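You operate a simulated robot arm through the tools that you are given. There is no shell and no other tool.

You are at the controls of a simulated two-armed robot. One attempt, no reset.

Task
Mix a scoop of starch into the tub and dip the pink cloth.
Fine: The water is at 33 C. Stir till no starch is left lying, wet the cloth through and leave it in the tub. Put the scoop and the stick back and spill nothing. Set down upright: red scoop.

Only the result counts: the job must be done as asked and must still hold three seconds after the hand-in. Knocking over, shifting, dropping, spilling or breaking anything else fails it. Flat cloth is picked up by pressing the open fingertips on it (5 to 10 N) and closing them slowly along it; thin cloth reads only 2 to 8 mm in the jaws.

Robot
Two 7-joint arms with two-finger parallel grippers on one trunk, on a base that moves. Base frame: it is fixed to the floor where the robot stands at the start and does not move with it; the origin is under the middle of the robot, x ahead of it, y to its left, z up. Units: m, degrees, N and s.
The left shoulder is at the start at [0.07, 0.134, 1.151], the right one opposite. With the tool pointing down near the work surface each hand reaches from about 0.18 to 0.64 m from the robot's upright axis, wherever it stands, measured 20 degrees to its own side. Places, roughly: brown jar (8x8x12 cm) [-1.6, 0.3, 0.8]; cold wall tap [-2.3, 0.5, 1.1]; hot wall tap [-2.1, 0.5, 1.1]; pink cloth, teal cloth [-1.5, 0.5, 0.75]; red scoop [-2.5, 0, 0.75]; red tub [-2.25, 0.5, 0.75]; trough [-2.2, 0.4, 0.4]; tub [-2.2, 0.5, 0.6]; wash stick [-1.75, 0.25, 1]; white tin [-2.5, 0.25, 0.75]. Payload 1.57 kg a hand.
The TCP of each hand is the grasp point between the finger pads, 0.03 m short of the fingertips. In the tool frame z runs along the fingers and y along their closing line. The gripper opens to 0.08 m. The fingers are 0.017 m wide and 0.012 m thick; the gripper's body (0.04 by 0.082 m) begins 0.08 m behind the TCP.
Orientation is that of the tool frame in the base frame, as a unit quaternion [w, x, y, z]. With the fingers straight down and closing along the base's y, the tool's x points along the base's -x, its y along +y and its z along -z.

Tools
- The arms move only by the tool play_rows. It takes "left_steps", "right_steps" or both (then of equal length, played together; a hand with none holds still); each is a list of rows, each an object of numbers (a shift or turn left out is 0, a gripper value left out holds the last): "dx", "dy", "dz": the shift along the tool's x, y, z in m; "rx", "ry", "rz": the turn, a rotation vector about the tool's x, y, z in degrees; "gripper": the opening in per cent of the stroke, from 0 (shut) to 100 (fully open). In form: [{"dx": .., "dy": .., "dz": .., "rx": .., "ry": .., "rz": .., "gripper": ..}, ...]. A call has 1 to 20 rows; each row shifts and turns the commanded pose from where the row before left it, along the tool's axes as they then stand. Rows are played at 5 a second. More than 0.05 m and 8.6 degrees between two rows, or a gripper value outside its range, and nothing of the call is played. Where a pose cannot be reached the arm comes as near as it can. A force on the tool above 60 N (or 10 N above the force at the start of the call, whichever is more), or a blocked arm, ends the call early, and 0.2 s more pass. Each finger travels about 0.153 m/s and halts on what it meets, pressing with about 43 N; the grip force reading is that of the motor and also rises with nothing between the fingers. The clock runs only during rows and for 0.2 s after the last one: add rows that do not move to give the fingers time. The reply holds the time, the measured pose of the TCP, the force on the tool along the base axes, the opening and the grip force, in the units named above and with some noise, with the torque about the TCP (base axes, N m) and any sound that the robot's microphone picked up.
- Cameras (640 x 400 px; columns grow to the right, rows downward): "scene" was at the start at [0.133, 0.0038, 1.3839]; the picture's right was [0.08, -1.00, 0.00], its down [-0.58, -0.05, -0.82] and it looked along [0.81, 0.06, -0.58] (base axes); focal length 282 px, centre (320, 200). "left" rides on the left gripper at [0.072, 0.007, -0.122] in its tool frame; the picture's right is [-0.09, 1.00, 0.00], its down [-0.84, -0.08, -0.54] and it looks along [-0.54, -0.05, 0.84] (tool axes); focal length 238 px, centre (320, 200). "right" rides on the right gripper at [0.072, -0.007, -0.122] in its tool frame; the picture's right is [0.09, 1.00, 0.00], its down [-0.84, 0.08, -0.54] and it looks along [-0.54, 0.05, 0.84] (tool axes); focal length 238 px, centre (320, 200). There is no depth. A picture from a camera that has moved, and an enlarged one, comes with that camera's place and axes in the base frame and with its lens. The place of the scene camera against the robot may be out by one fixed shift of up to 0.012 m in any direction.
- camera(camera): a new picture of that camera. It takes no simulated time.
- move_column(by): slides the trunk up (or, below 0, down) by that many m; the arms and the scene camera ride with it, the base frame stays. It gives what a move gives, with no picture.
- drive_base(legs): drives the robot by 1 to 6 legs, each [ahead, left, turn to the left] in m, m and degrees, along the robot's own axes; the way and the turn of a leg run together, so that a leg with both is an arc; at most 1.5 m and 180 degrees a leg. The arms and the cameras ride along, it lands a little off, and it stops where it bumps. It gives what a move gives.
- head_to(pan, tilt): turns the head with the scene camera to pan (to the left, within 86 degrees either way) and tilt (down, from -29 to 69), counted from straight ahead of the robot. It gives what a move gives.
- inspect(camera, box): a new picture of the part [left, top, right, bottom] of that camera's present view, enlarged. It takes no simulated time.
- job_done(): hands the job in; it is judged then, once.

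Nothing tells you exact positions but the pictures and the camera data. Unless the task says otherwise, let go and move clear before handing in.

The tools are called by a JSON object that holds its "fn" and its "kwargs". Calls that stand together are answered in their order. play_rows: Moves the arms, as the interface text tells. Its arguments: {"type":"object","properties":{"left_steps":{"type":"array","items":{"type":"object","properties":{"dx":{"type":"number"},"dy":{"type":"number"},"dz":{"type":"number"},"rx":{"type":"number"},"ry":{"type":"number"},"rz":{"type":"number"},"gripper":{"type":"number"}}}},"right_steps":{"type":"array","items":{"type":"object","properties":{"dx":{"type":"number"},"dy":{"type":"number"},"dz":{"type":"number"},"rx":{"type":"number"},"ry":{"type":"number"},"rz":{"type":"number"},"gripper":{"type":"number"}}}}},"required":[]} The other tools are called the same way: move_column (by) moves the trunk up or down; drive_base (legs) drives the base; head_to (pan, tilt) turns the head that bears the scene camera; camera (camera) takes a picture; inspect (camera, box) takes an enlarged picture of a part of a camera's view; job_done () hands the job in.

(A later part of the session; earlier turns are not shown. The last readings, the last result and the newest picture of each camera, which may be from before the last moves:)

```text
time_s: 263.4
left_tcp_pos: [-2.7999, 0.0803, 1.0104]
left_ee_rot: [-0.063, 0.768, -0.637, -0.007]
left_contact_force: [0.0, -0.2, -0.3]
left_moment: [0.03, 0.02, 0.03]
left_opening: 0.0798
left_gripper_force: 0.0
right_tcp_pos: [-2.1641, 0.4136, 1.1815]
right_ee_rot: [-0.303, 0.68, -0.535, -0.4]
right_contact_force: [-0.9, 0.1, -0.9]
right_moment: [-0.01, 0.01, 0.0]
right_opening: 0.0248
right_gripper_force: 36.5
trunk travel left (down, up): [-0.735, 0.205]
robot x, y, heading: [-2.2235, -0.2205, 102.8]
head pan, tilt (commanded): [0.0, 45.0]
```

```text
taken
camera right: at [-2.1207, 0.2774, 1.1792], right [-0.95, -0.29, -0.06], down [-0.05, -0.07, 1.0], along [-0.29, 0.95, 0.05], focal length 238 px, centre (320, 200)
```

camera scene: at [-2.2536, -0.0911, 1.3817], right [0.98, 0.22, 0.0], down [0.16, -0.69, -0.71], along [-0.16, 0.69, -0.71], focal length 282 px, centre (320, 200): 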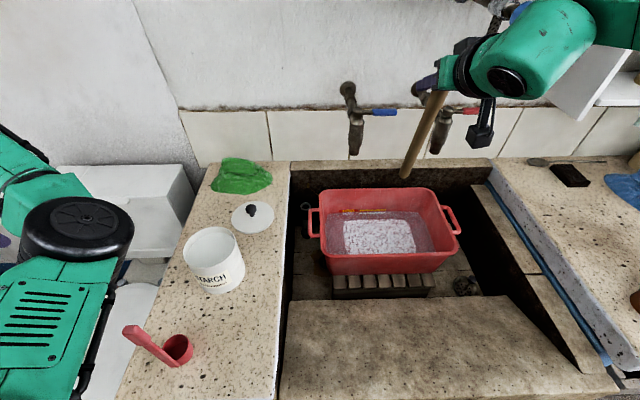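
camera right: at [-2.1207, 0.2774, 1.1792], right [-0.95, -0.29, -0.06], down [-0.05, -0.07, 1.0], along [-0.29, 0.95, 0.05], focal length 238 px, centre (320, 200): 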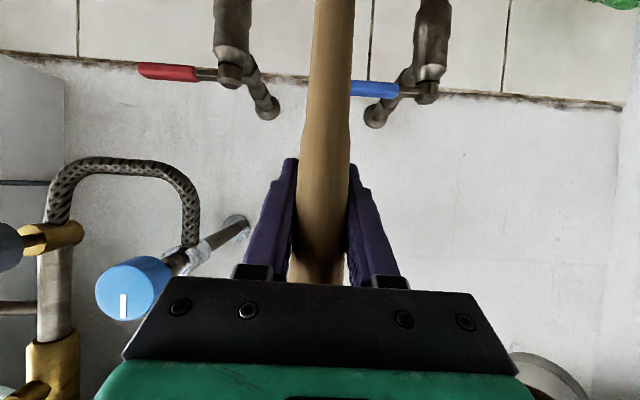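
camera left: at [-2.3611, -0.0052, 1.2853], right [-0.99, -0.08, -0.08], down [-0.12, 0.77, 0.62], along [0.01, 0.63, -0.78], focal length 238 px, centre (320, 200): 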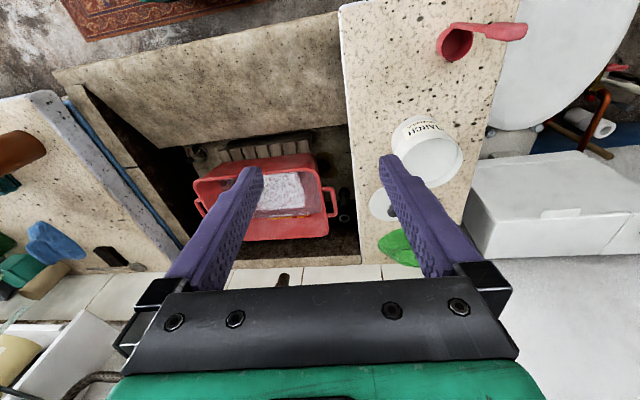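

The stick hangs between the taps with its foot over the middle of the tub. I lower it straight down, first to just above the water.

{"fn": "play_rows", "kwargs": {"right_steps": [{"dx": 0.0347, "dz": 0.0199}, {"dx": 0.0347, "dz": 0.0199}, {"dx": 0.0347, "dz": 0.0199}, {"dx": 0.0347, "dz": 0.0199}, {"dx": 0.0347, "dz": 0.0199}, {"dx": 0.0347, "dz": 0.0199}, {}, {}]}}

{"fn": "inspect", "kwargs": {"camera": "scene", "box": [280, 80, 500, 300]}}

{"fn": "camera", "kwargs": {"camera": "right"}}

```text
time_s: 265.2
left_tcp_pos: [-2.7997, 0.0811, 1.0103]
left_ee_rot: [-0.063, 0.769, -0.637, -0.008]
left_contact_force: [0.4, -0.1, 0.6]
left_moment: [0.0, -0.01, -0.01]
left_opening: 0.08
left_gripper_force: 0.0
right_tcp_pos: [-2.1648, 0.4153, 0.9392]
right_ee_rot: [-0.302, 0.68, -0.534, -0.401]
right_contact_force: [-0.7, 0.4, -0.8]
right_moment: [-0.02, 0.04, 0.0]
right_opening: 0.025
right_gripper_force: 36.4
trunk travel left (down, up): [-0.735, 0.205]
robot x, y, heading: [-2.2206, -0.2188, 102.5]
head pan, tilt (commanded): [0.0, 45.0]
```

```text
1.82 times, centred on (390, 190) of scene
camera zoom: at [-2.2538, -0.091, 1.3816], right [0.98, 0.22, 0.0], down [0.16, -0.69, -0.71], along [-0.16, 0.69, -0.71], focal length 512 px, centre (193, 218)
```

zoom: 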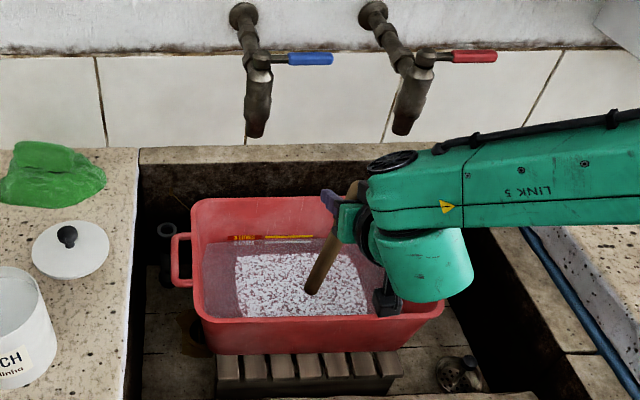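

```text
taken
camera right: at [-2.1237, 0.2778, 0.9369], right [-0.95, -0.29, -0.06], down [-0.05, -0.07, 1.0], along [-0.29, 0.95, 0.05], focal length 238 px, centre (320, 200)
```

right: 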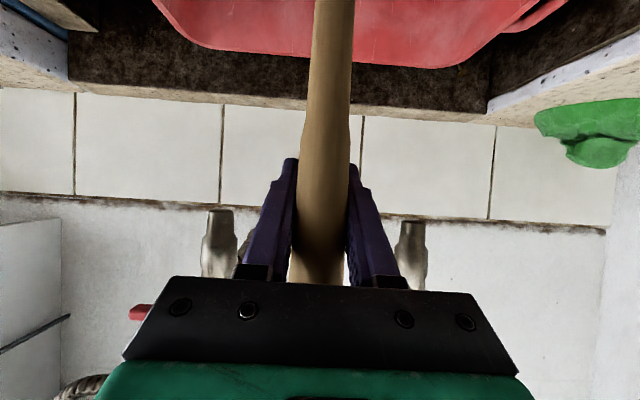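

The foot is just over the starch patch. I lower it into the water slowly.

{"fn": "play_rows", "kwargs": {"right_steps": [{"dx": 0.0174, "dz": 0.01}, {"dx": 0.0174, "dz": 0.01}, {"dx": 0.0174, "dz": 0.01}, {"dx": 0.0174, "dz": 0.01}, {}, {}]}}

{"fn": "inspect", "kwargs": {"camera": "scene", "box": [280, 80, 500, 300]}}

```text
time_s: 266.6
left_tcp_pos: [-2.7996, 0.0803, 1.0106]
left_ee_rot: [-0.063, 0.768, -0.637, -0.008]
left_contact_force: [-0.3, 0.1, -1.1]
left_moment: [-0.06, 0.03, -0.01]
left_opening: 0.08
left_gripper_force: 0.1
right_tcp_pos: [-2.1611, 0.4111, 0.8982]
right_ee_rot: [-0.302, 0.681, -0.534, -0.4]
right_contact_force: [-0.3, -0.2, -0.4]
right_moment: [0.02, -0.02, -0.02]
right_opening: 0.0249
right_gripper_force: 36.3
right hand out of reach, approached as far as the arm can: row 3, 4
trunk travel left (down, up): [-0.735, 0.205]
robot x, y, heading: [-2.2196, -0.2205, 103.0]
head pan, tilt (commanded): [0.0, 45.0]
```

```text
1.82 times, centred on (390, 190) of scene
camera zoom: at [-2.2538, -0.091, 1.3816], right [0.98, 0.22, 0.0], down [0.16, -0.69, -0.71], along [-0.16, 0.69, -0.71], focal length 512 px, centre (193, 218)
```

zoom: 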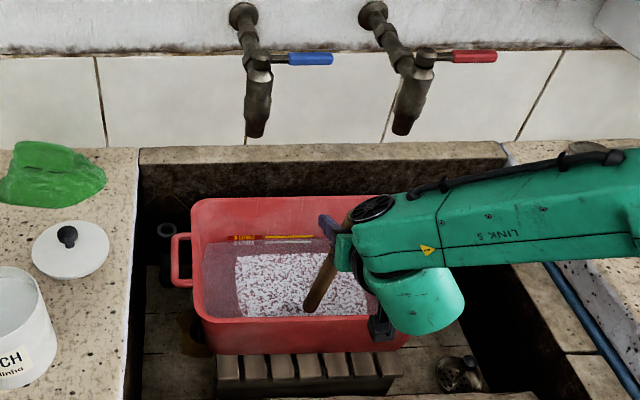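

The arm reaches its limit here 3 cm too high; I must lower the trunk more. First I raise the left arm so its elbow stays clear of the scoop, and lift the stick a little to leave room.

{"fn": "play_rows", "kwargs": {"left_steps": [{"dz": -0.03, "dy": 0.01}, {"dz": -0.03, "dy": 0.01}, {"dz": -0.03, "dy": 0.01}, {"dz": -0.03, "dy": 0.01}, {"dz": -0.03}, {}], "right_steps": [{"dx": -0.013, "dz": -0.0075}, {"dx": -0.013, "dz": -0.0075}, {"dx": -0.013, "dz": -0.0075}, {"dx": -0.013, "dz": -0.0075}, {}, {}]}}

{"fn": "head_to", "kwargs": {"pan": 30, "tilt": 45}}

{"fn": "camera", "kwargs": {"camera": "scene"}}

```text
time_s: 268.0
left_tcp_pos: [-2.851, 0.0568, 1.1561]
left_ee_rot: [-0.064, 0.768, -0.637, -0.008]
left_contact_force: [0.5, 0.8, -0.1]
left_moment: [0.02, -0.02, -0.01]
left_opening: 0.0801
left_gripper_force: 0.0
right_tcp_pos: [-2.1611, 0.4104, 0.9568]
right_ee_rot: [-0.301, 0.681, -0.534, -0.4]
right_contact_force: [0.7, 0.1, -0.1]
right_moment: [0.01, -0.04, -0.03]
right_opening: 0.0245
right_gripper_force: 36.3
trunk travel left (down, up): [-0.735, 0.205]
robot x, y, heading: [-2.2203, -0.2184, 102.6]
head pan, tilt (commanded): [0.0, 45.0]
```

```text
time_s: 268.9
left_tcp_pos: [-2.85, 0.0575, 1.1565]
left_ee_rot: [-0.064, 0.768, -0.637, -0.008]
left_contact_force: [0.1, 0.3, -0.1]
left_moment: [0.03, 0.02, 0.02]
left_opening: 0.0801
left_gripper_force: 0.1
right_tcp_pos: [-2.1618, 0.4087, 0.9564]
right_ee_rot: [-0.302, 0.68, -0.534, -0.4]
right_contact_force: [-0.1, -0.2, -0.2]
right_moment: [0.03, 0.01, 0.0]
right_opening: 0.0251
right_gripper_force: 36.6
trunk travel left (down, up): [-0.735, 0.205]
robot x, y, heading: [-2.2193, -0.2146, 103.0]
head pan, tilt (commanded): [30.0, 45.0]
```

```text
taken
camera scene: at [-2.2909, -0.1106, 1.3817], right [0.73, 0.68, 0.0], down [0.48, -0.52, -0.71], along [-0.48, 0.52, -0.71], focal length 282 px, centre (320, 200)
```

scene: 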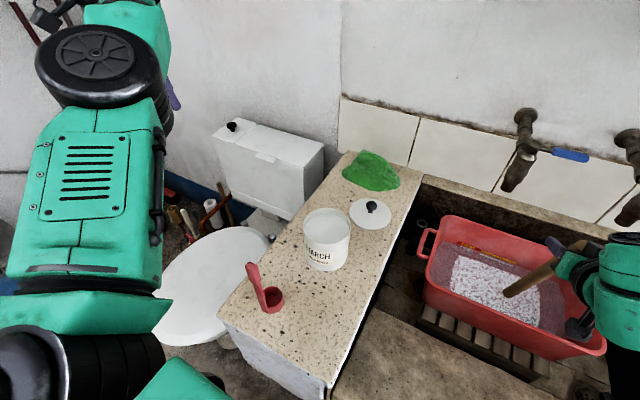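

The left elbow is now well clear of the scoop. I lower the trunk 0.1 m, which takes the stick's foot into the water.

{"fn": "move_column", "kwargs": {"by": -0.09}}

{"fn": "head_to", "kwargs": {"pan": -10, "tilt": 50}}

{"fn": "inspect", "kwargs": {"camera": "scene", "box": [240, 60, 460, 260]}}

```text
time_s: 270.2
left_tcp_pos: [-2.8513, 0.0563, 1.0661]
left_ee_rot: [-0.063, 0.769, -0.637, -0.008]
left_contact_force: [-0.3, 0.1, -0.3]
left_moment: [0.0, 0.03, 0.02]
left_opening: 0.0801
left_gripper_force: 0.1
right_tcp_pos: [-2.1626, 0.4099, 0.8682]
right_ee_rot: [-0.302, 0.681, -0.534, -0.401]
right_contact_force: [0.0, -0.2, 0.3]
right_moment: [0.0, -0.03, 0.04]
right_opening: 0.025
right_gripper_force: 36.7
trunk travel left (down, up): [-0.645, 0.295]
robot x, y, heading: [-2.2178, -0.2161, 102.7]
head pan, tilt (commanded): [30.0, 45.0]
```

```text
time_s: 271.3
left_tcp_pos: [-2.8494, 0.0566, 1.0656]
left_ee_rot: [-0.063, 0.768, -0.637, -0.007]
left_contact_force: [-0.4, -0.2, -0.1]
left_moment: [0.01, 0.0, 0.01]
left_opening: 0.08
left_gripper_force: 0.1
right_tcp_pos: [-2.1622, 0.4094, 0.8675]
right_ee_rot: [-0.302, 0.68, -0.535, -0.4]
right_contact_force: [-0.4, -0.2, -1.5]
right_moment: [-0.01, -0.03, 0.0]
right_opening: 0.025
right_gripper_force: 36.3
trunk travel left (down, up): [-0.645, 0.295]
robot x, y, heading: [-2.218, -0.2182, 102.6]
head pan, tilt (commanded): [-10.0, 50.0]
```

```text
2.00 times, centred on (350, 160) of scene
camera zoom: at [-2.2396, -0.0934, 1.2847], right [1.0, 0.05, 0.0], down [0.04, -0.77, -0.64], along [-0.03, 0.64, -0.77], focal length 563 px, centre (260, 280)
```

zoom: 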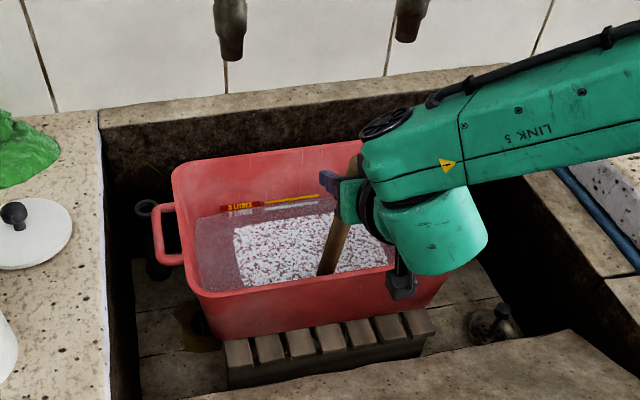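

The foot is at about z 0.635. I lower it in 1 cm steps to feel for the tub's floor.

{"fn": "play_rows", "kwargs": {"right_steps": [{"dx": 0.0087, "dz": 0.005}, {}]}}

{"fn": "play_rows", "kwargs": {"right_steps": [{"dx": 0.0043, "dz": 0.0025}, {"dx": 0.0043, "dz": 0.0025}, {}]}}

{"fn": "inspect", "kwargs": {"camera": "scene", "box": [240, 60, 460, 260]}}

```text
time_s: 271.9
left_tcp_pos: [-2.8518, 0.0566, 1.0652]
left_ee_rot: [-0.064, 0.768, -0.637, -0.008]
left_contact_force: [-0.2, -0.5, 0.2]
left_moment: [0.0, -0.01, 0.0]
left_opening: 0.0804
left_gripper_force: 0.1
right_tcp_pos: [-2.1625, 0.409, 0.8552]
right_ee_rot: [-0.303, 0.68, -0.534, -0.401]
right_contact_force: [-0.1, 0.3, -0.2]
right_moment: [-0.03, 0.0, 0.02]
right_opening: 0.025
right_gripper_force: 36.8
trunk travel left (down, up): [-0.645, 0.295]
robot x, y, heading: [-2.2192, -0.2107, 102.8]
head pan, tilt (commanded): [-10.0, 50.0]
```

```text
time_s: 272.7
left_tcp_pos: [-2.8497, 0.0538, 1.0667]
left_ee_rot: [-0.064, 0.768, -0.637, -0.009]
left_contact_force: [0.1, 0.9, 0.3]
left_moment: [0.01, 0.0, -0.02]
left_opening: 0.0797
left_gripper_force: 0.0
right_tcp_pos: [-2.1624, 0.4093, 0.8519]
right_ee_rot: [-0.305, 0.679, -0.532, -0.403]
right_contact_force: [1.1, 0.1, 22.3]
right_moment: [0.36, -0.07, 0.0]
right_opening: 0.0248
right_gripper_force: 36.3
trunk travel left (down, up): [-0.645, 0.295]
robot x, y, heading: [-2.2215, -0.2143, 102.8]
head pan, tilt (commanded): [-10.0, 50.0]
```

```text
2.00 times, centred on (350, 160) of scene
camera zoom: at [-2.2396, -0.0983, 1.2856], right [1.0, 0.05, 0.0], down [0.04, -0.76, -0.65], along [-0.03, 0.65, -0.76], focal length 563 px, centre (260, 280)
```

zoom: 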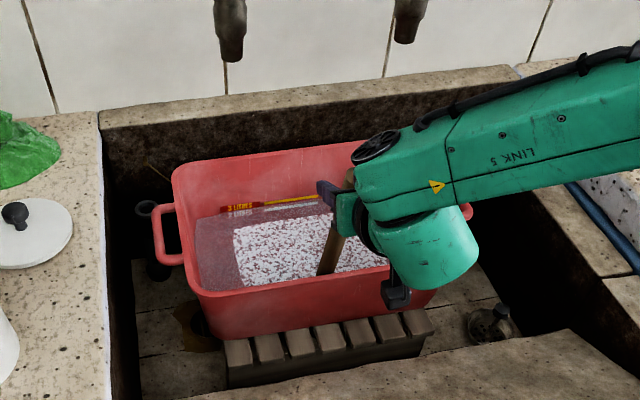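

The floor is felt at TCP z 0.853. I raise the stick 1.2 cm and stir one slow oval first.

{"fn": "play_rows", "kwargs": {"right_steps": [{"dx": -0.0104, "dz": -0.006}, {"dx": 0.008, "dz": -0.0139}, {"dy": -0.0323, "dx": -0.0033, "dz": 0.0058}, {"dy": -0.02, "dx": -0.0087, "dz": 0.0152}, {"dx": -0.0107, "dz": 0.0187}, {"dy": 0.02, "dx": -0.0087, "dz": 0.0152}, {"dy": 0.0323, "dx": -0.0033, "dz": 0.0058}, {"dy": 0.0323, "dx": 0.0033, "dz": -0.0058}, {"dy": 0.02, "dx": 0.0087, "dz": -0.0152}, {"dx": 0.0107, "dz": -0.0187}, {"dy": -0.02, "dx": 0.0087, "dz": -0.0152}, {"dy": -0.0323, "dx": 0.0033, "dz": -0.0058}, {}]}}

{"fn": "inspect", "kwargs": {"camera": "scene", "box": [240, 60, 460, 260]}}

```text
time_s: 275.5
left_tcp_pos: [-2.8514, 0.0551, 1.0657]
left_ee_rot: [-0.064, 0.769, -0.636, -0.008]
left_contact_force: [-0.8, -0.2, 0.3]
left_moment: [0.0, -0.01, 0.01]
left_opening: 0.0798
left_gripper_force: 0.1
right_tcp_pos: [-2.1532, 0.3904, 0.8633]
right_ee_rot: [-0.302, 0.681, -0.534, -0.4]
right_contact_force: [-0.3, 0.1, -1.6]
right_moment: [0.0, 0.04, -0.03]
right_opening: 0.0251
right_gripper_force: 36.1
right hand out of reach, approached as far as the arm can: row 8
trunk travel left (down, up): [-0.645, 0.295]
robot x, y, heading: [-2.219, -0.216, 102.7]
head pan, tilt (commanded): [-10.0, 50.0]
```

```text
2.00 times, centred on (350, 160) of scene
camera zoom: at [-2.2404, -0.0933, 1.2847], right [1.0, 0.05, 0.0], down [0.04, -0.77, -0.64], along [-0.03, 0.64, -0.77], focal length 563 px, centre (260, 280)
```

zoom: 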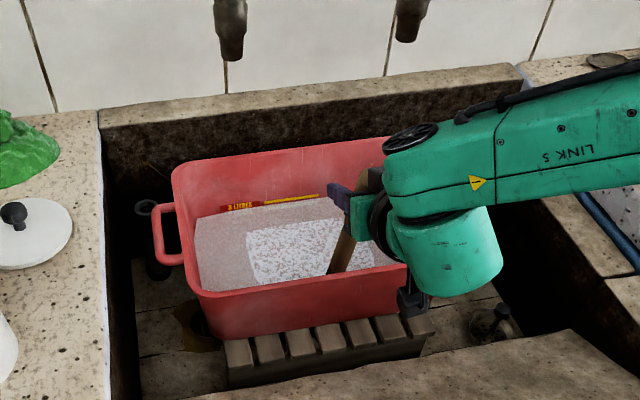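

The water is turning milky and the patch shrinks. I keep stirring.

{"fn": "play_rows", "kwargs": {"right_steps": [{"dy": -0.0323, "dx": -0.0033, "dz": 0.0058}, {"dy": -0.02, "dx": -0.0087, "dz": 0.0152}, {"dx": -0.0107, "dz": 0.0187}, {"dy": 0.02, "dx": -0.0087, "dz": 0.0152}, {"dy": 0.0323, "dx": -0.0033, "dz": 0.0058}, {"dy": 0.0323, "dx": 0.0033, "dz": -0.0058}, {"dy": 0.02, "dx": 0.0087, "dz": -0.0152}, {"dx": 0.0107, "dz": -0.0187}, {"dy": -0.02, "dx": 0.0087, "dz": -0.0152}, {"dy": -0.0323, "dx": 0.0033, "dz": -0.0058}, {"dy": -0.0323, "dx": -0.0033, "dz": 0.0058}, {"dy": -0.02, "dx": -0.0087, "dz": 0.0152}, {"dx": -0.0107, "dz": 0.0187}, {"dy": 0.02, "dx": -0.0087, "dz": 0.0152}, {"dy": 0.0323, "dx": -0.0033, "dz": 0.0058}, {"dy": 0.0323, "dx": 0.0033, "dz": -0.0058}, {"dy": 0.02, "dx": 0.0087, "dz": -0.0152}, {"dx": 0.0107, "dz": -0.0187}, {"dy": -0.02, "dx": 0.0087, "dz": -0.0152}, {"dy": -0.0323, "dx": 0.0033, "dz": -0.0058}]}}

{"fn": "inspect", "kwargs": {"camera": "scene", "box": [240, 60, 460, 260]}}

```text
time_s: 279.7
left_tcp_pos: [-2.8497, 0.0564, 1.0664]
left_ee_rot: [-0.062, 0.768, -0.638, -0.007]
left_contact_force: [-0.2, 0.1, 0.1]
left_moment: [0.01, 0.03, 0.0]
left_opening: 0.08
left_gripper_force: 0.0
right_tcp_pos: [-2.1508, 0.389, 0.8648]
right_ee_rot: [-0.302, 0.68, -0.534, -0.401]
right_contact_force: [0.7, -0.8, -0.5]
right_moment: [0.01, 0.05, 0.03]
right_opening: 0.0247
right_gripper_force: 36.1
trunk travel left (down, up): [-0.645, 0.295]
robot x, y, heading: [-2.2134, -0.2128, 102.6]
head pan, tilt (commanded): [-10.0, 50.0]
```

```text
2.00 times, centred on (350, 160) of scene
camera zoom: at [-2.238, -0.0936, 1.2848], right [1.0, 0.05, 0.0], down [0.04, -0.77, -0.64], along [-0.03, 0.64, -0.77], focal length 563 px, centre (260, 280)
```

zoom: 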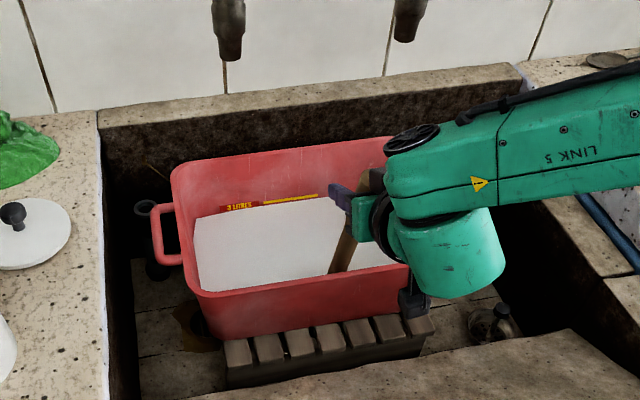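

The liquid is evenly milky now with no patch left. I stir two more rounds to be sure.

{"fn": "play_rows", "kwargs": {"right_steps": [{"dy": -0.0323, "dx": -0.0033, "dz": 0.0058}, {"dy": -0.02, "dx": -0.0087, "dz": 0.0152}, {"dx": -0.0107, "dz": 0.0187}, {"dy": 0.02, "dx": -0.0087, "dz": 0.0152}, {"dy": 0.0323, "dx": -0.0033, "dz": 0.0058}, {"dy": 0.0323, "dx": 0.0033, "dz": -0.0058}, {"dy": 0.02, "dx": 0.0087, "dz": -0.0152}, {"dx": 0.0107, "dz": -0.0187}, {"dy": -0.02, "dx": 0.0087, "dz": -0.0152}, {"dy": -0.0323, "dx": 0.0033, "dz": -0.0058}, {"dy": -0.0323, "dx": -0.0033, "dz": 0.0058}, {"dy": -0.02, "dx": -0.0087, "dz": 0.0152}, {"dx": -0.0107, "dz": 0.0187}, {"dy": 0.02, "dx": -0.0087, "dz": 0.0152}, {"dy": 0.0323, "dx": -0.0033, "dz": 0.0058}, {"dy": 0.0323, "dx": 0.0033, "dz": -0.0058}, {"dy": 0.02, "dx": 0.0087, "dz": -0.0152}, {"dx": 0.0107, "dz": -0.0187}, {"dy": -0.02, "dx": 0.0087, "dz": -0.0152}, {"dy": -0.0323, "dx": 0.0033, "dz": -0.0058}]}}

{"fn": "inspect", "kwargs": {"camera": "scene", "box": [240, 60, 460, 260]}}

```text
time_s: 283.9
left_tcp_pos: [-2.8483, 0.0562, 1.0659]
left_ee_rot: [-0.062, 0.768, -0.637, -0.008]
left_contact_force: [0.5, -0.2, -0.2]
left_moment: [0.0, 0.0, -0.04]
left_opening: 0.0799
left_gripper_force: 0.1
right_tcp_pos: [-2.1509, 0.3896, 0.8654]
right_ee_rot: [-0.302, 0.68, -0.534, -0.4]
right_contact_force: [0.1, -0.8, -1.8]
right_moment: [0.0, 0.03, 0.0]
right_opening: 0.0251
right_gripper_force: 36.0
trunk travel left (down, up): [-0.645, 0.295]
robot x, y, heading: [-2.2208, -0.218, 102.6]
head pan, tilt (commanded): [-10.0, 50.0]
```

```text
2.00 times, centred on (350, 160) of scene
camera zoom: at [-2.2382, -0.0935, 1.2848], right [1.0, 0.05, 0.0], down [0.04, -0.77, -0.64], along [-0.03, 0.64, -0.77], focal length 563 px, centre (260, 280)
```

zoom: 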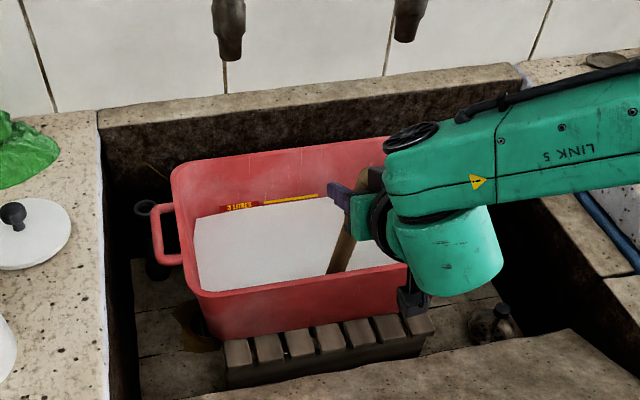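

The starch is fully stirred in. I lift the stick straight out and let it drip over the tub.

{"fn": "play_rows", "kwargs": {"right_steps": [{"dx": -0.013, "dz": -0.0075}, {"dx": -0.013, "dz": -0.0075}, {"dx": -0.013, "dz": -0.0075}, {"dx": -0.013, "dz": -0.0075}, {"dx": -0.013, "dz": -0.0075}, {"dx": -0.013, "dz": -0.0075}, {}]}}

{"fn": "move_column", "kwargs": {"by": 0.19}}

{"fn": "play_rows", "kwargs": {"right_steps": [{}, {}, {"dz": 0.005}, {"dz": -0.005}, {"dz": 0.005}, {"dz": -0.005}, {}, {}, {}, {}, {}, {}, {}, {}, {}, {}]}}

{"fn": "camera", "kwargs": {"camera": "scene"}}

```text
time_s: 285.5
left_tcp_pos: [-2.8496, 0.0576, 1.0661]
left_ee_rot: [-0.064, 0.768, -0.637, -0.008]
left_contact_force: [-0.1, 0.5, 0.9]
left_moment: [0.02, -0.03, -0.02]
left_opening: 0.0795
left_gripper_force: 0.1
right_tcp_pos: [-2.1512, 0.3883, 0.9545]
right_ee_rot: [-0.302, 0.681, -0.535, -0.4]
right_contact_force: [-0.2, 0.0, -0.8]
right_moment: [0.03, -0.05, -0.03]
right_opening: 0.0249
right_gripper_force: 36.7
trunk travel left (down, up): [-0.645, 0.295]
robot x, y, heading: [-2.2232, -0.2168, 102.9]
head pan, tilt (commanded): [-10.0, 50.0]
```

```text
time_s: 287.5
left_tcp_pos: [-2.8502, 0.0573, 1.2565]
left_ee_rot: [-0.063, 0.768, -0.637, -0.007]
left_contact_force: [-1.1, 0.0, 0.4]
left_moment: [-0.01, -0.01, -0.01]
left_opening: 0.0798
left_gripper_force: 0.1
right_tcp_pos: [-2.1506, 0.3896, 1.145]
right_ee_rot: [-0.303, 0.68, -0.534, -0.401]
right_contact_force: [0.2, -0.2, -1.5]
right_moment: [0.0, 0.0, 0.04]
right_opening: 0.025
right_gripper_force: 36.5
trunk travel left (down, up): [-0.835, 0.105]
robot x, y, heading: [-2.2209, -0.2152, 102.6]
head pan, tilt (commanded): [-10.0, 50.0]
```

```text
time_s: 290.9
left_tcp_pos: [-2.8505, 0.0566, 1.2566]
left_ee_rot: [-0.064, 0.768, -0.637, -0.007]
left_contact_force: [-0.2, -0.1, 1.1]
left_moment: [-0.03, -0.03, 0.0]
left_opening: 0.0801
left_gripper_force: 0.0
right_tcp_pos: [-2.1502, 0.3898, 1.1444]
right_ee_rot: [-0.302, 0.681, -0.534, -0.4]
right_contact_force: [0.0, 0.2, -1.5]
right_moment: [-0.01, -0.02, 0.03]
right_opening: 0.0247
right_gripper_force: 36.5
trunk travel left (down, up): [-0.835, 0.105]
robot x, y, heading: [-2.2198, -0.2186, 102.8]
head pan, tilt (commanded): [-10.0, 50.0]
```

```text
taken
camera scene: at [-2.2395, -0.0933, 1.4747], right [1.0, 0.05, 0.0], down [0.04, -0.77, -0.64], along [-0.03, 0.64, -0.77], focal length 282 px, centre (320, 200)
```

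scene: 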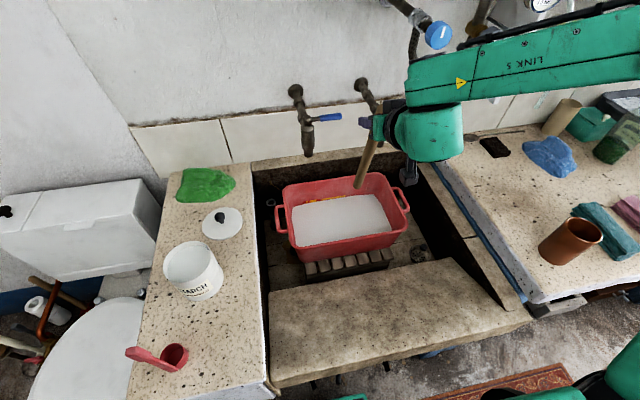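

Dripped off. I pitch the hand back to its picking angle, raise the trunk, and drive back to the jar.

{"fn": "play_rows", "kwargs": {"right_steps": [{"ry": 7, "dx": 0.02, "dy": -0.012}, {"ry": 7, "dx": 0.02, "dy": -0.012}, {"ry": 7, "dx": 0.02, "dy": -0.012}, {"ry": 7, "dx": 0.02, "dy": -0.012}, {"ry": 7, "dx": 0.02, "dy": -0.012}, {}]}}

{"fn": "move_column", "kwargs": {"by": 0.1}}

{"fn": "drive_base", "kwargs": {"legs": [[-0.1, 0, 0], [0, -0.43, 0]]}}

{"fn": "camera", "kwargs": {"camera": "scene"}}

```text
time_s: 292.3
left_tcp_pos: [-2.8507, 0.0567, 1.2553]
left_ee_rot: [-0.063, 0.768, -0.637, -0.008]
left_contact_force: [0.8, 0.1, -0.2]
left_moment: [0.0, -0.03, -0.03]
left_opening: 0.0799
left_gripper_force: 0.0
right_tcp_pos: [-2.0768, 0.3376, 1.0717]
right_ee_rot: [-0.128, 0.769, -0.601, -0.177]
right_contact_force: [0.0, 0.0, -0.9]
right_moment: [0.05, -0.02, -0.01]
right_opening: 0.0248
right_gripper_force: 36.5
trunk travel left (down, up): [-0.835, 0.105]
robot x, y, heading: [-2.2208, -0.2154, 103.0]
head pan, tilt (commanded): [-10.0, 50.0]
```

```text
time_s: 293.7
left_tcp_pos: [-2.8496, 0.0573, 1.3563]
left_ee_rot: [-0.062, 0.768, -0.637, -0.008]
left_contact_force: [0.2, -0.1, -0.8]
left_moment: [0.01, 0.0, 0.01]
left_opening: 0.0801
left_gripper_force: 0.0
right_tcp_pos: [-2.077, 0.3375, 1.1718]
right_ee_rot: [-0.127, 0.769, -0.6, -0.178]
right_contact_force: [0.3, 0.2, -0.4]
right_moment: [0.03, 0.0, -0.02]
right_opening: 0.025
right_gripper_force: 36.8
trunk travel left (down, up): [-0.935, 0.005]
robot x, y, heading: [-2.2194, -0.2182, 102.8]
head pan, tilt (commanded): [-10.0, 50.0]
```

```text
time_s: 297.1
left_tcp_pos: [-2.4117, 0.0543, 1.3548]
left_ee_rot: [-0.065, 0.768, -0.637, -0.006]
left_contact_force: [-0.1, -0.7, -0.7]
left_moment: [-0.02, 0.01, 0.03]
left_opening: 0.0799
left_gripper_force: 0.1
right_tcp_pos: [-1.6383, 0.3364, 1.1729]
right_ee_rot: [-0.128, 0.77, -0.599, -0.176]
right_contact_force: [0.2, -0.1, -0.6]
right_moment: [0.0, 0.03, -0.01]
right_opening: 0.0246
right_gripper_force: 36.5
trunk travel left (down, up): [-0.935, 0.005]
robot x, y, heading: [-1.7799, -0.2131, 102.9]
head pan, tilt (commanded): [-10.0, 50.0]
```

```text
taken
camera scene: at [-1.8003, -0.0948, 1.5748], right [1.0, 0.05, 0.0], down [0.04, -0.76, -0.64], along [-0.03, 0.64, -0.77], focal length 282 px, centre (320, 200)
```

scene: 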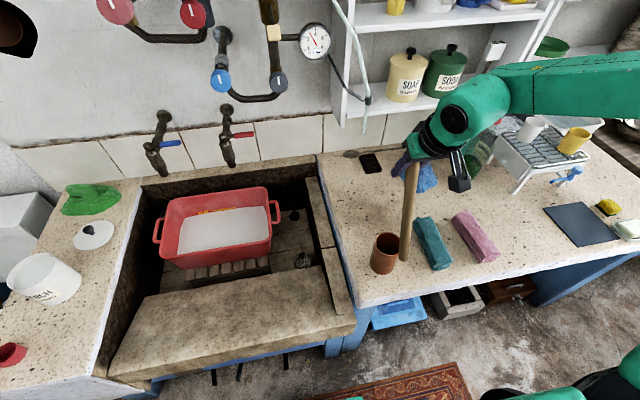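

Back at the jar with the same hand attitude. I raise the hand, lower the trunk to its picking height, and bring the stick's foot over the jar's mouth.

{"fn": "play_rows", "kwargs": {"right_steps": [{"dx": -0.0142, "dz": -0.0301}, {"dx": -0.0142, "dz": -0.0301}, {"dx": -0.0142, "dz": -0.0301}, {}]}}

{"fn": "move_column", "kwargs": {"by": -0.14}}

{"fn": "camera", "kwargs": {"camera": "right"}}

```text
time_s: 298.1
left_tcp_pos: [-2.4083, 0.0555, 1.3551]
left_ee_rot: [-0.063, 0.769, -0.636, -0.008]
left_contact_force: [-0.3, 0.2, -0.1]
left_moment: [0.0, -0.01, -0.02]
left_opening: 0.0802
left_gripper_force: 0.0
right_tcp_pos: [-1.6339, 0.3379, 1.2717]
right_ee_rot: [-0.127, 0.77, -0.599, -0.178]
right_contact_force: [0.2, 0.1, -0.7]
right_moment: [0.03, -0.03, 0.01]
right_opening: 0.0251
right_gripper_force: 36.1
trunk travel left (down, up): [-0.935, 0.005]
robot x, y, heading: [-1.7818, -0.2185, 103.1]
head pan, tilt (commanded): [-10.0, 50.0]
```

```text
time_s: 299.7
left_tcp_pos: [-2.4087, 0.0545, 1.2155]
left_ee_rot: [-0.063, 0.769, -0.636, -0.007]
left_contact_force: [-0.2, -0.6, -0.3]
left_moment: [-0.01, -0.01, 0.0]
left_opening: 0.0799
left_gripper_force: 0.0
right_tcp_pos: [-1.6344, 0.3358, 1.1324]
right_ee_rot: [-0.127, 0.77, -0.6, -0.177]
right_contact_force: [0.5, -0.1, -0.7]
right_moment: [0.06, 0.02, 0.0]
right_opening: 0.0246
right_gripper_force: 36.4
trunk travel left (down, up): [-0.795, 0.145]
robot x, y, heading: [-1.7801, -0.2164, 102.7]
head pan, tilt (commanded): [-10.0, 50.0]
```

```text
taken
camera right: at [-1.5966, 0.224, 1.2124], right [-0.94, -0.33, -0.02], down [-0.19, 0.49, 0.85], along [-0.27, 0.8, -0.53], focal length 238 px, centre (320, 200)
```

right: 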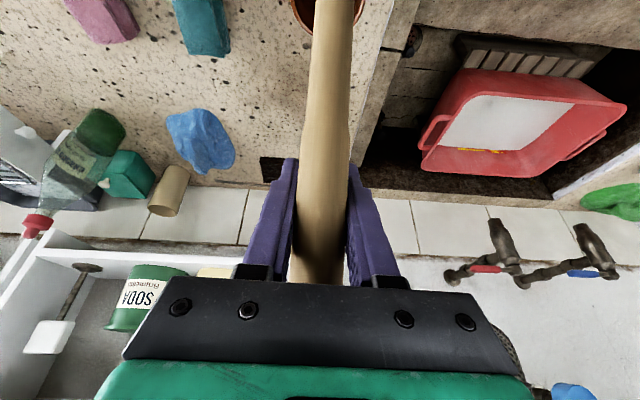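

Now forward to the point on the stick's withdrawal line above the jar.

{"fn": "play_rows", "kwargs": {"right_steps": [{"dx": -0.0314, "dy": 0.0011, "dz": 0.0135}, {"dx": -0.0314, "dy": 0.0011, "dz": 0.0135}, {"dx": -0.0314, "dy": 0.0011, "dz": 0.0135}, {}, {}]}}

{"fn": "inspect", "kwargs": {"camera": "scene", "box": [320, 100, 480, 300]}}

{"fn": "inspect", "kwargs": {"camera": "right", "box": [240, 0, 400, 120]}}

```text
time_s: 300.9
left_tcp_pos: [-2.4083, 0.0542, 1.2142]
left_ee_rot: [-0.064, 0.769, -0.636, -0.007]
left_contact_force: [0.3, -0.2, 0.3]
left_moment: [0.05, 0.01, 0.03]
left_opening: 0.0799
left_gripper_force: 0.0
right_tcp_pos: [-1.6615, 0.4356, 1.1357]
right_ee_rot: [-0.127, 0.771, -0.599, -0.178]
right_contact_force: [0.0, 0.2, -0.7]
right_moment: [0.0, 0.03, 0.0]
right_opening: 0.0249
right_gripper_force: 36.6
trunk travel left (down, up): [-0.795, 0.145]
robot x, y, heading: [-1.7795, -0.2192, 103.2]
head pan, tilt (commanded): [-10.0, 50.0]
```

```text
2.00 times, centred on (400, 200) of scene
camera zoom: at [-1.7975, -0.0944, 1.4348], right [1.0, 0.05, 0.0], down [0.04, -0.77, -0.64], along [-0.03, 0.64, -0.77], focal length 563 px, centre (160, 200)
```

zoom: 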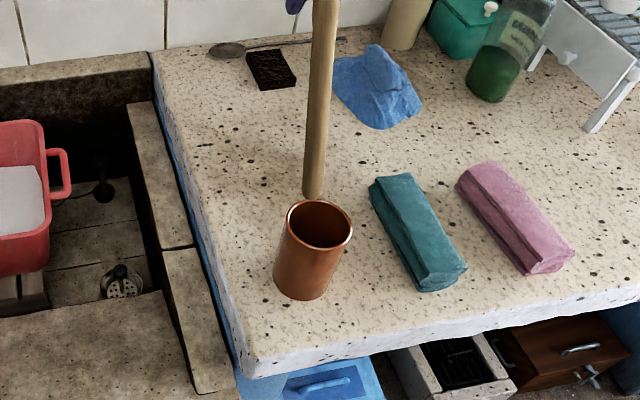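

```text
3.33 times, centred on (320, 60) of right
camera zoom: at [-1.6244, 0.3233, 1.2155], right [-0.94, -0.33, -0.02], down [-0.19, 0.49, 0.85], along [-0.27, 0.8, -0.53], focal length 794 px, centre (320, 667)
```

zoom: 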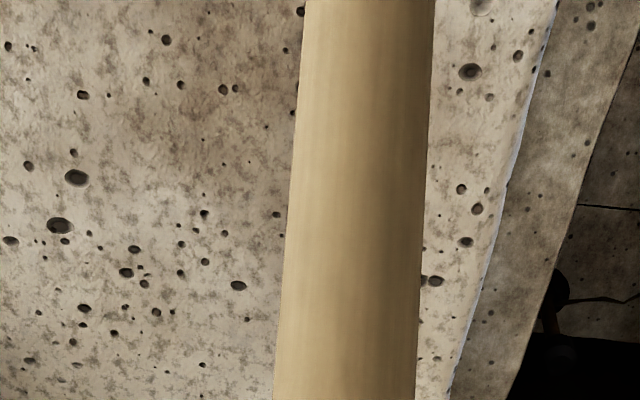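

The foot is right above the jar's mouth. I lower the stick along its axis into the jar.

{"fn": "play_rows", "kwargs": {"right_steps": [{"dx": 0.0137, "dy": -0.0013, "dz": 0.0145}, {"dx": 0.0137, "dy": -0.0013, "dz": 0.0145}, {"dx": 0.0137, "dy": -0.0013, "dz": 0.0145}, {}]}}

{"fn": "inspect", "kwargs": {"camera": "scene", "box": [320, 100, 480, 300]}}

```text
time_s: 301.9
left_tcp_pos: [-2.4102, 0.0545, 1.2158]
left_ee_rot: [-0.064, 0.769, -0.636, -0.007]
left_contact_force: [0.0, 0.2, 0.8]
left_moment: [-0.05, -0.05, 0.03]
left_opening: 0.0798
left_gripper_force: 0.0
right_tcp_pos: [-1.6542, 0.4199, 1.0783]
right_ee_rot: [-0.128, 0.771, -0.599, -0.177]
right_contact_force: [0.2, 0.4, -0.5]
right_moment: [0.02, 0.04, -0.01]
right_opening: 0.0249
right_gripper_force: 36.3
trunk travel left (down, up): [-0.795, 0.145]
robot x, y, heading: [-1.7757, -0.2173, 102.6]
head pan, tilt (commanded): [-10.0, 50.0]
```

```text
2.00 times, centred on (400, 200) of scene
camera zoom: at [-1.7974, -0.094, 1.4347], right [1.0, 0.05, 0.0], down [0.04, -0.77, -0.64], along [-0.03, 0.64, -0.77], focal length 563 px, centre (160, 200)
```

zoom: 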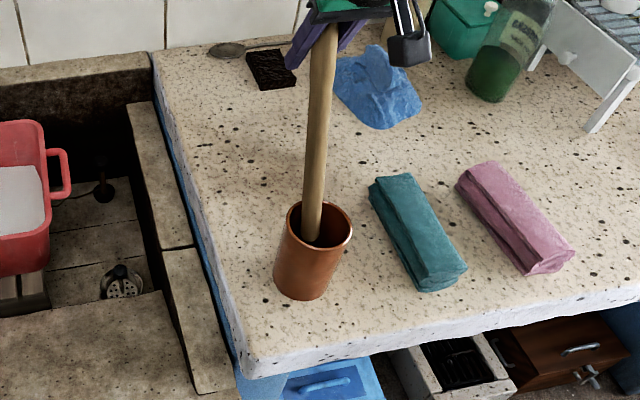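

It is inside the jar, jar unmoved. I continue down to near the floor of the jar.

{"fn": "play_rows", "kwargs": {"right_steps": [{"dx": 0.0137, "dy": -0.0013, "dz": 0.0145}, {"dx": 0.0137, "dy": -0.0013, "dz": 0.0145}, {"dx": 0.0103, "dy": -0.001, "dz": 0.0109}, {}]}}

{"fn": "inspect", "kwargs": {"camera": "scene", "box": [320, 100, 480, 300]}}

```text
time_s: 302.9
left_tcp_pos: [-2.4082, 0.0536, 1.2154]
left_ee_rot: [-0.064, 0.769, -0.636, -0.008]
left_contact_force: [0.5, -0.2, 0.1]
left_moment: [-0.04, -0.03, -0.01]
left_opening: 0.08
left_gripper_force: 0.0
right_tcp_pos: [-1.6479, 0.4018, 1.0274]
right_ee_rot: [-0.128, 0.77, -0.6, -0.177]
right_contact_force: [-0.1, -1.9, -0.1]
right_moment: [-0.21, 0.04, 0.0]
right_opening: 0.0249
right_gripper_force: 36.5
trunk travel left (down, up): [-0.795, 0.145]
robot x, y, heading: [-1.7789, -0.2162, 103.0]
head pan, tilt (commanded): [-10.0, 50.0]
```

```text
2.00 times, centred on (400, 200) of scene
camera zoom: at [-1.7976, -0.0947, 1.4348], right [1.0, 0.05, 0.0], down [0.04, -0.76, -0.64], along [-0.03, 0.64, -0.77], focal length 563 px, centre (160, 200)
```

zoom: 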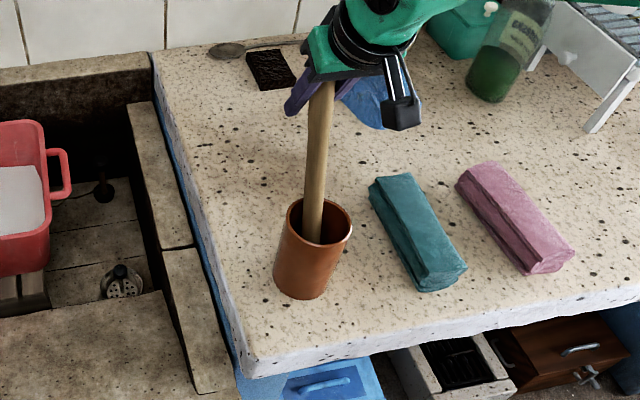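

A light touch on the far rim is felt. I ease the last 1.5 cm down in small steps, slightly toward the robot.

{"fn": "play_rows", "kwargs": {"right_steps": [{"dx": 0.0045, "dz": 0.0036}, {"dx": 0.0045, "dz": 0.0036}, {}]}}

{"fn": "play_rows", "kwargs": {"right_steps": [{"dx": 0.0025, "dz": 0.0025}, {}]}}

```text
time_s: 303.7
left_tcp_pos: [-2.4085, 0.0537, 1.2152]
left_ee_rot: [-0.064, 0.769, -0.636, -0.008]
left_contact_force: [-0.3, -0.3, 0.3]
left_moment: [0.02, 0.01, -0.03]
left_opening: 0.08
left_gripper_force: 0.0
right_tcp_pos: [-1.6479, 0.3977, 1.0182]
right_ee_rot: [-0.128, 0.77, -0.6, -0.176]
right_contact_force: [0.0, -1.8, 1.7]
right_moment: [-0.19, 0.01, -0.07]
right_opening: 0.025
right_gripper_force: 37.0
trunk travel left (down, up): [-0.795, 0.145]
robot x, y, heading: [-1.7774, -0.2166, 102.7]
head pan, tilt (commanded): [-10.0, 50.0]
```

```text
time_s: 304.3
left_tcp_pos: [-2.4093, 0.055, 1.215]
left_ee_rot: [-0.064, 0.769, -0.636, -0.008]
left_contact_force: [-0.7, 0.1, 0.1]
left_moment: [0.0, -0.03, 0.01]
left_opening: 0.0801
left_gripper_force: 0.0
right_tcp_pos: [-1.6472, 0.3953, 1.0141]
right_ee_rot: [-0.128, 0.77, -0.599, -0.178]
right_contact_force: [0.2, -2.2, 2.3]
right_moment: [-0.27, -0.05, -0.02]
right_opening: 0.0246
right_gripper_force: 36.5
trunk travel left (down, up): [-0.795, 0.145]
robot x, y, heading: [-1.7784, -0.2167, 102.6]
head pan, tilt (commanded): [-10.0, 50.0]
```

Almost seated. I lower 2 mm more.

{"fn": "play_rows", "kwargs": {"right_steps": [{"dx": 0.001, "dz": 0.0022}, {}]}}

{"fn": "inspect", "kwargs": {"camera": "scene", "box": [320, 100, 480, 300]}}

```text
time_s: 304.9
left_tcp_pos: [-2.4086, 0.0523, 1.2163]
left_ee_rot: [-0.064, 0.769, -0.636, -0.008]
left_contact_force: [0.6, -0.3, 0.2]
left_moment: [0.04, -0.01, 0.01]
left_opening: 0.0801
left_gripper_force: 0.2
right_tcp_pos: [-1.6474, 0.3952, 1.0134]
right_ee_rot: [-0.129, 0.77, -0.599, -0.179]
right_contact_force: [0.5, -1.3, 13.5]
right_moment: [-0.87, -0.32, 0.0]
right_opening: 0.0251
right_gripper_force: 35.9
trunk travel left (down, up): [-0.795, 0.145]
robot x, y, heading: [-1.7786, -0.2172, 102.9]
head pan, tilt (commanded): [-10.0, 50.0]
```

```text
2.00 times, centred on (400, 200) of scene
camera zoom: at [-1.798, -0.0974, 1.4352], right [1.0, 0.05, 0.0], down [0.04, -0.76, -0.64], along [-0.03, 0.64, -0.76], focal length 563 px, centre (160, 200)
```

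zoom: 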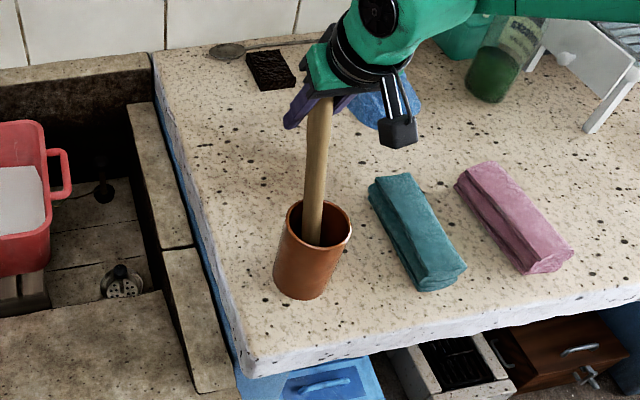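

Seated on the jar floor. I ease off and open the gripper slowly.

{"fn": "play_rows", "kwargs": {"right_steps": [{"dx": -0.0007, "dz": -0.0014}, {}, {"gripper": 33}, {"gripper": 36}, {"gripper": 42}, {"gripper": 55}, {"gripper": 75}, {"gripper": 100}, {}, {}]}}

{"fn": "inspect", "kwargs": {"camera": "scene", "box": [320, 100, 480, 300]}}

{"fn": "camera", "kwargs": {"camera": "right"}}

```text
time_s: 307.1
left_tcp_pos: [-2.4096, 0.0545, 1.2151]
left_ee_rot: [-0.064, 0.769, -0.636, -0.007]
left_contact_force: [0.9, 0.7, 0.0]
left_moment: [-0.01, 0.02, 0.02]
left_opening: 0.08
left_gripper_force: 0.1
right_tcp_pos: [-1.6457, 0.3962, 1.0125]
right_ee_rot: [-0.127, 0.77, -0.599, -0.177]
right_contact_force: [-0.2, -0.2, 0.2]
right_moment: [0.0, -0.04, -0.02]
right_opening: 0.0801
right_gripper_force: 0.0
trunk travel left (down, up): [-0.795, 0.145]
robot x, y, heading: [-1.7773, -0.2161, 102.6]
head pan, tilt (commanded): [-10.0, 50.0]
```

```text
2.00 times, centred on (400, 200) of scene
camera zoom: at [-1.7975, -0.0941, 1.4347], right [1.0, 0.05, 0.0], down [0.04, -0.77, -0.64], along [-0.03, 0.64, -0.77], focal length 563 px, centre (160, 200)
```

zoom: 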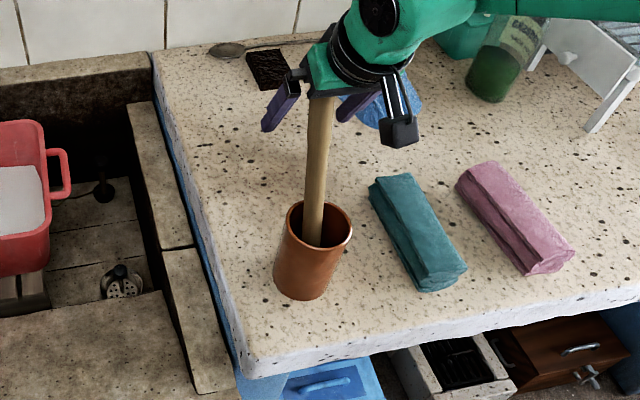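

```text
taken
camera right: at [-1.6095, 0.2834, 1.0929], right [-0.94, -0.33, -0.02], down [-0.19, 0.49, 0.85], along [-0.27, 0.8, -0.53], focal length 238 px, centre (320, 200)
```

right: 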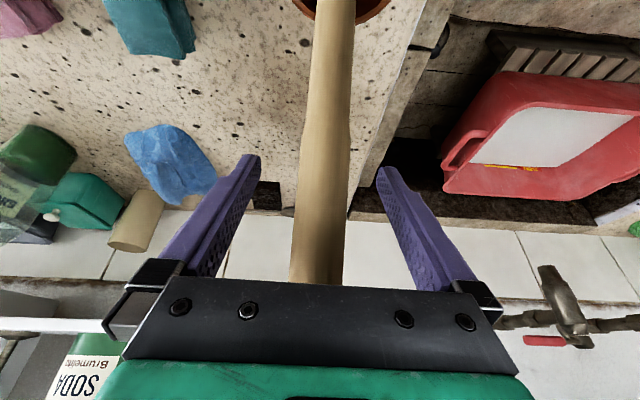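

The stick stands in its jar. I back out along the tool axis.

{"fn": "play_rows", "kwargs": {"right_steps": [{"dz": -0.02}, {"dz": -0.032}, {"dz": -0.032}, {"dz": -0.032}, {"dz": -0.032}, {}, {}]}}

{"fn": "camera", "kwargs": {"camera": "scene"}}

{"fn": "camera", "kwargs": {"camera": "right"}}

```text
time_s: 308.7
left_tcp_pos: [-2.4089, 0.0555, 1.2143]
left_ee_rot: [-0.063, 0.769, -0.636, -0.008]
left_contact_force: [-0.5, 0.2, 0.2]
left_moment: [0.01, -0.05, -0.02]
left_opening: 0.0801
left_gripper_force: 0.0
right_tcp_pos: [-1.6306, 0.3383, 1.1466]
right_ee_rot: [-0.127, 0.77, -0.599, -0.177]
right_contact_force: [-1.4, 0.0, 0.0]
right_moment: [-0.02, -0.02, 0.0]
right_opening: 0.08
right_gripper_force: 0.0
trunk travel left (down, up): [-0.795, 0.145]
robot x, y, heading: [-1.7774, -0.2158, 103.0]
head pan, tilt (commanded): [-10.0, 50.0]
```

```text
taken
camera scene: at [-1.7974, -0.0937, 1.4347], right [1.0, 0.05, 0.0], down [0.04, -0.77, -0.64], along [-0.03, 0.64, -0.77], focal length 282 px, centre (320, 200)
```

scene: 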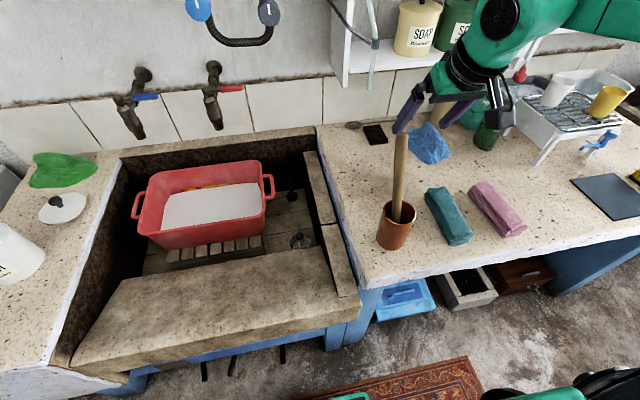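

```text
taken
camera right: at [-1.5932, 0.2244, 1.2264], right [-0.94, -0.33, -0.02], down [-0.19, 0.49, 0.85], along [-0.27, 0.8, -0.53], focal length 238 px, centre (320, 200)
```

right: 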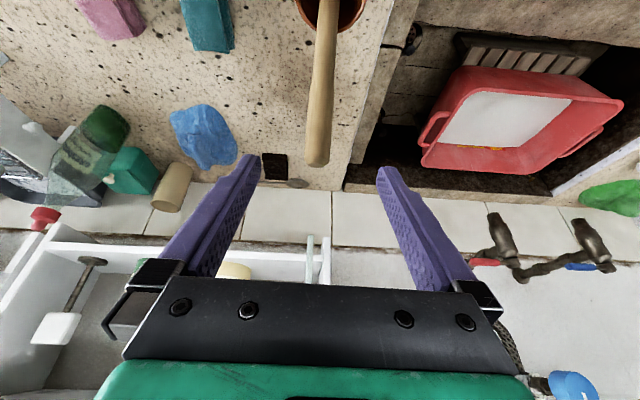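

Scoop and stick are back in place. Now the pink cloth: I look closely at how it is folded.

{"fn": "inspect", "kwargs": {"camera": "scene", "box": [410, 160, 540, 260]}}

{"fn": "inspect", "kwargs": {"camera": "right", "box": [60, 0, 260, 120]}}

```text
4.00 times, centred on (475, 210) of scene
camera zoom: at [-1.7974, -0.0937, 1.4347], right [1.0, 0.05, 0.0], down [0.04, -0.77, -0.64], along [-0.03, 0.64, -0.77], focal length 1126 px, centre (-300, 160)
```

zoom: 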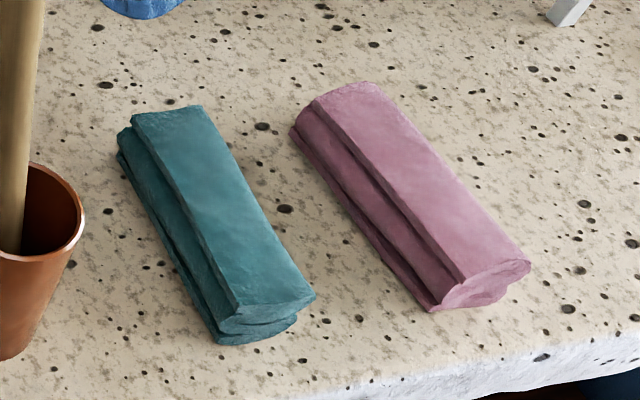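

```text
3.20 times, centred on (160, 60) of right
camera zoom: at [-1.5932, 0.2244, 1.2264], right [-0.94, -0.33, -0.02], down [-0.19, 0.49, 0.85], along [-0.27, 0.8, -0.53], focal length 763 px, centre (832, 648)
```

zoom: 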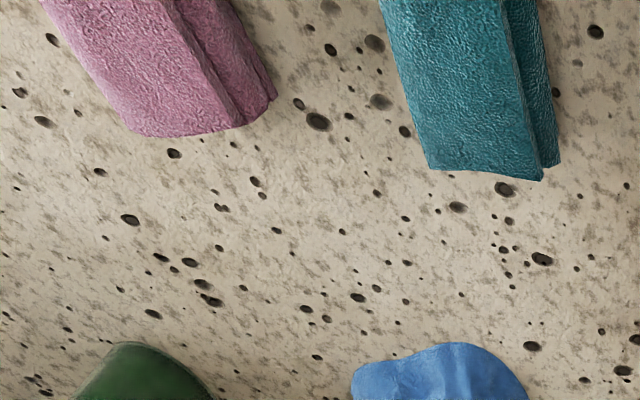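

The pad is a folded towel about 18 x 6-7 x 3 cm, its long side pointing away from the robot. I will grip it across its width with a straight-down hand. I drive right 0.42 m so it is in front of the right hand.

{"fn": "drive_base", "kwargs": {"legs": [[0.05, -0.42, 0]]}}

{"fn": "play_rows", "kwargs": {"right_steps": [{"ry": 8.2, "dx": 0.03}, {"ry": 8.2, "dx": 0.03}, {"ry": 8.2, "dx": 0.03}, {}, {}]}}

{"fn": "camera", "kwargs": {"camera": "scene"}}

{"fn": "camera", "kwargs": {"camera": "right"}}

```text
time_s: 311.3
left_tcp_pos: [-2.0116, 0.1965, 1.2142]
left_ee_rot: [-0.063, 0.769, -0.636, -0.007]
left_contact_force: [1.2, -0.7, -0.3]
left_moment: [0.0, 0.01, -0.01]
left_opening: 0.0803
left_gripper_force: 0.1
right_tcp_pos: [-1.2336, 0.479, 1.1466]
right_ee_rot: [-0.127, 0.77, -0.599, -0.177]
right_contact_force: [-0.6, -0.7, 0.3]
right_moment: [-0.04, 0.05, 0.0]
right_opening: 0.0799
right_gripper_force: 0.1
trunk travel left (down, up): [-0.795, 0.145]
robot x, y, heading: [-1.3806, -0.0704, 103.0]
head pan, tilt (commanded): [-10.0, 50.0]
```

```text
time_s: 312.5
left_tcp_pos: [-2.0108, 0.1979, 1.212]
left_ee_rot: [-0.064, 0.769, -0.636, -0.007]
left_contact_force: [-1.3, -1.6, 0.3]
left_moment: [0.0, -0.01, 0.0]
left_opening: 0.0801
left_gripper_force: 0.0
right_tcp_pos: [-1.211, 0.398, 1.1184]
right_ee_rot: [0.005, 0.79, -0.613, -0.009]
right_contact_force: [0.4, -0.1, 0.9]
right_moment: [-0.01, 0.04, -0.01]
right_opening: 0.0798
right_gripper_force: 0.1
trunk travel left (down, up): [-0.795, 0.145]
robot x, y, heading: [-1.3829, -0.077, 103.0]
head pan, tilt (commanded): [-10.0, 50.0]
```

```text
taken
camera scene: at [-1.3985, 0.0495, 1.4347], right [1.0, 0.05, 0.0], down [0.04, -0.77, -0.64], along [-0.03, 0.64, -0.77], focal length 282 px, centre (320, 200)
```

scene: 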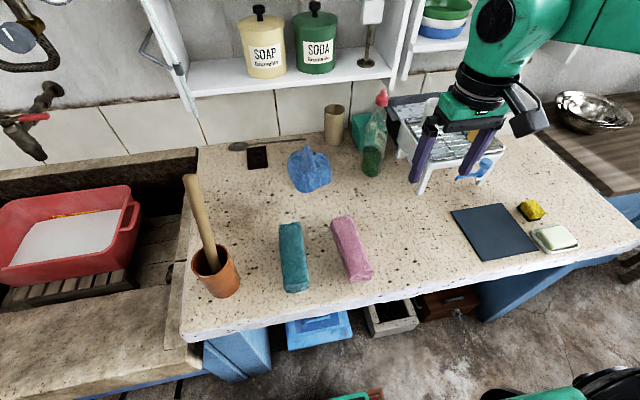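

```text
taken
camera right: at [-1.1838, 0.3283, 1.2404], right [-0.94, -0.34, 0.02], down [-0.27, 0.79, 0.55], along [-0.2, 0.51, -0.83], focal length 238 px, centre (320, 200)
```

right: 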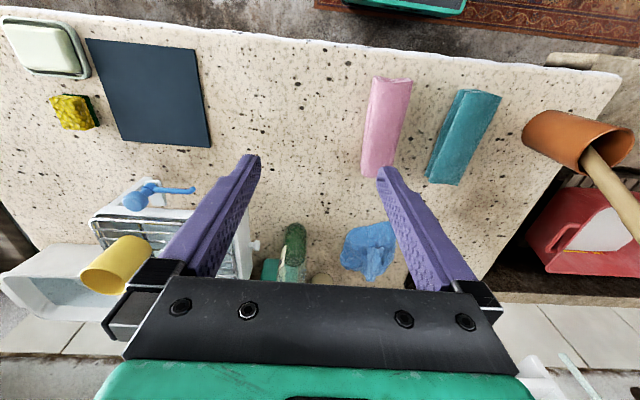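

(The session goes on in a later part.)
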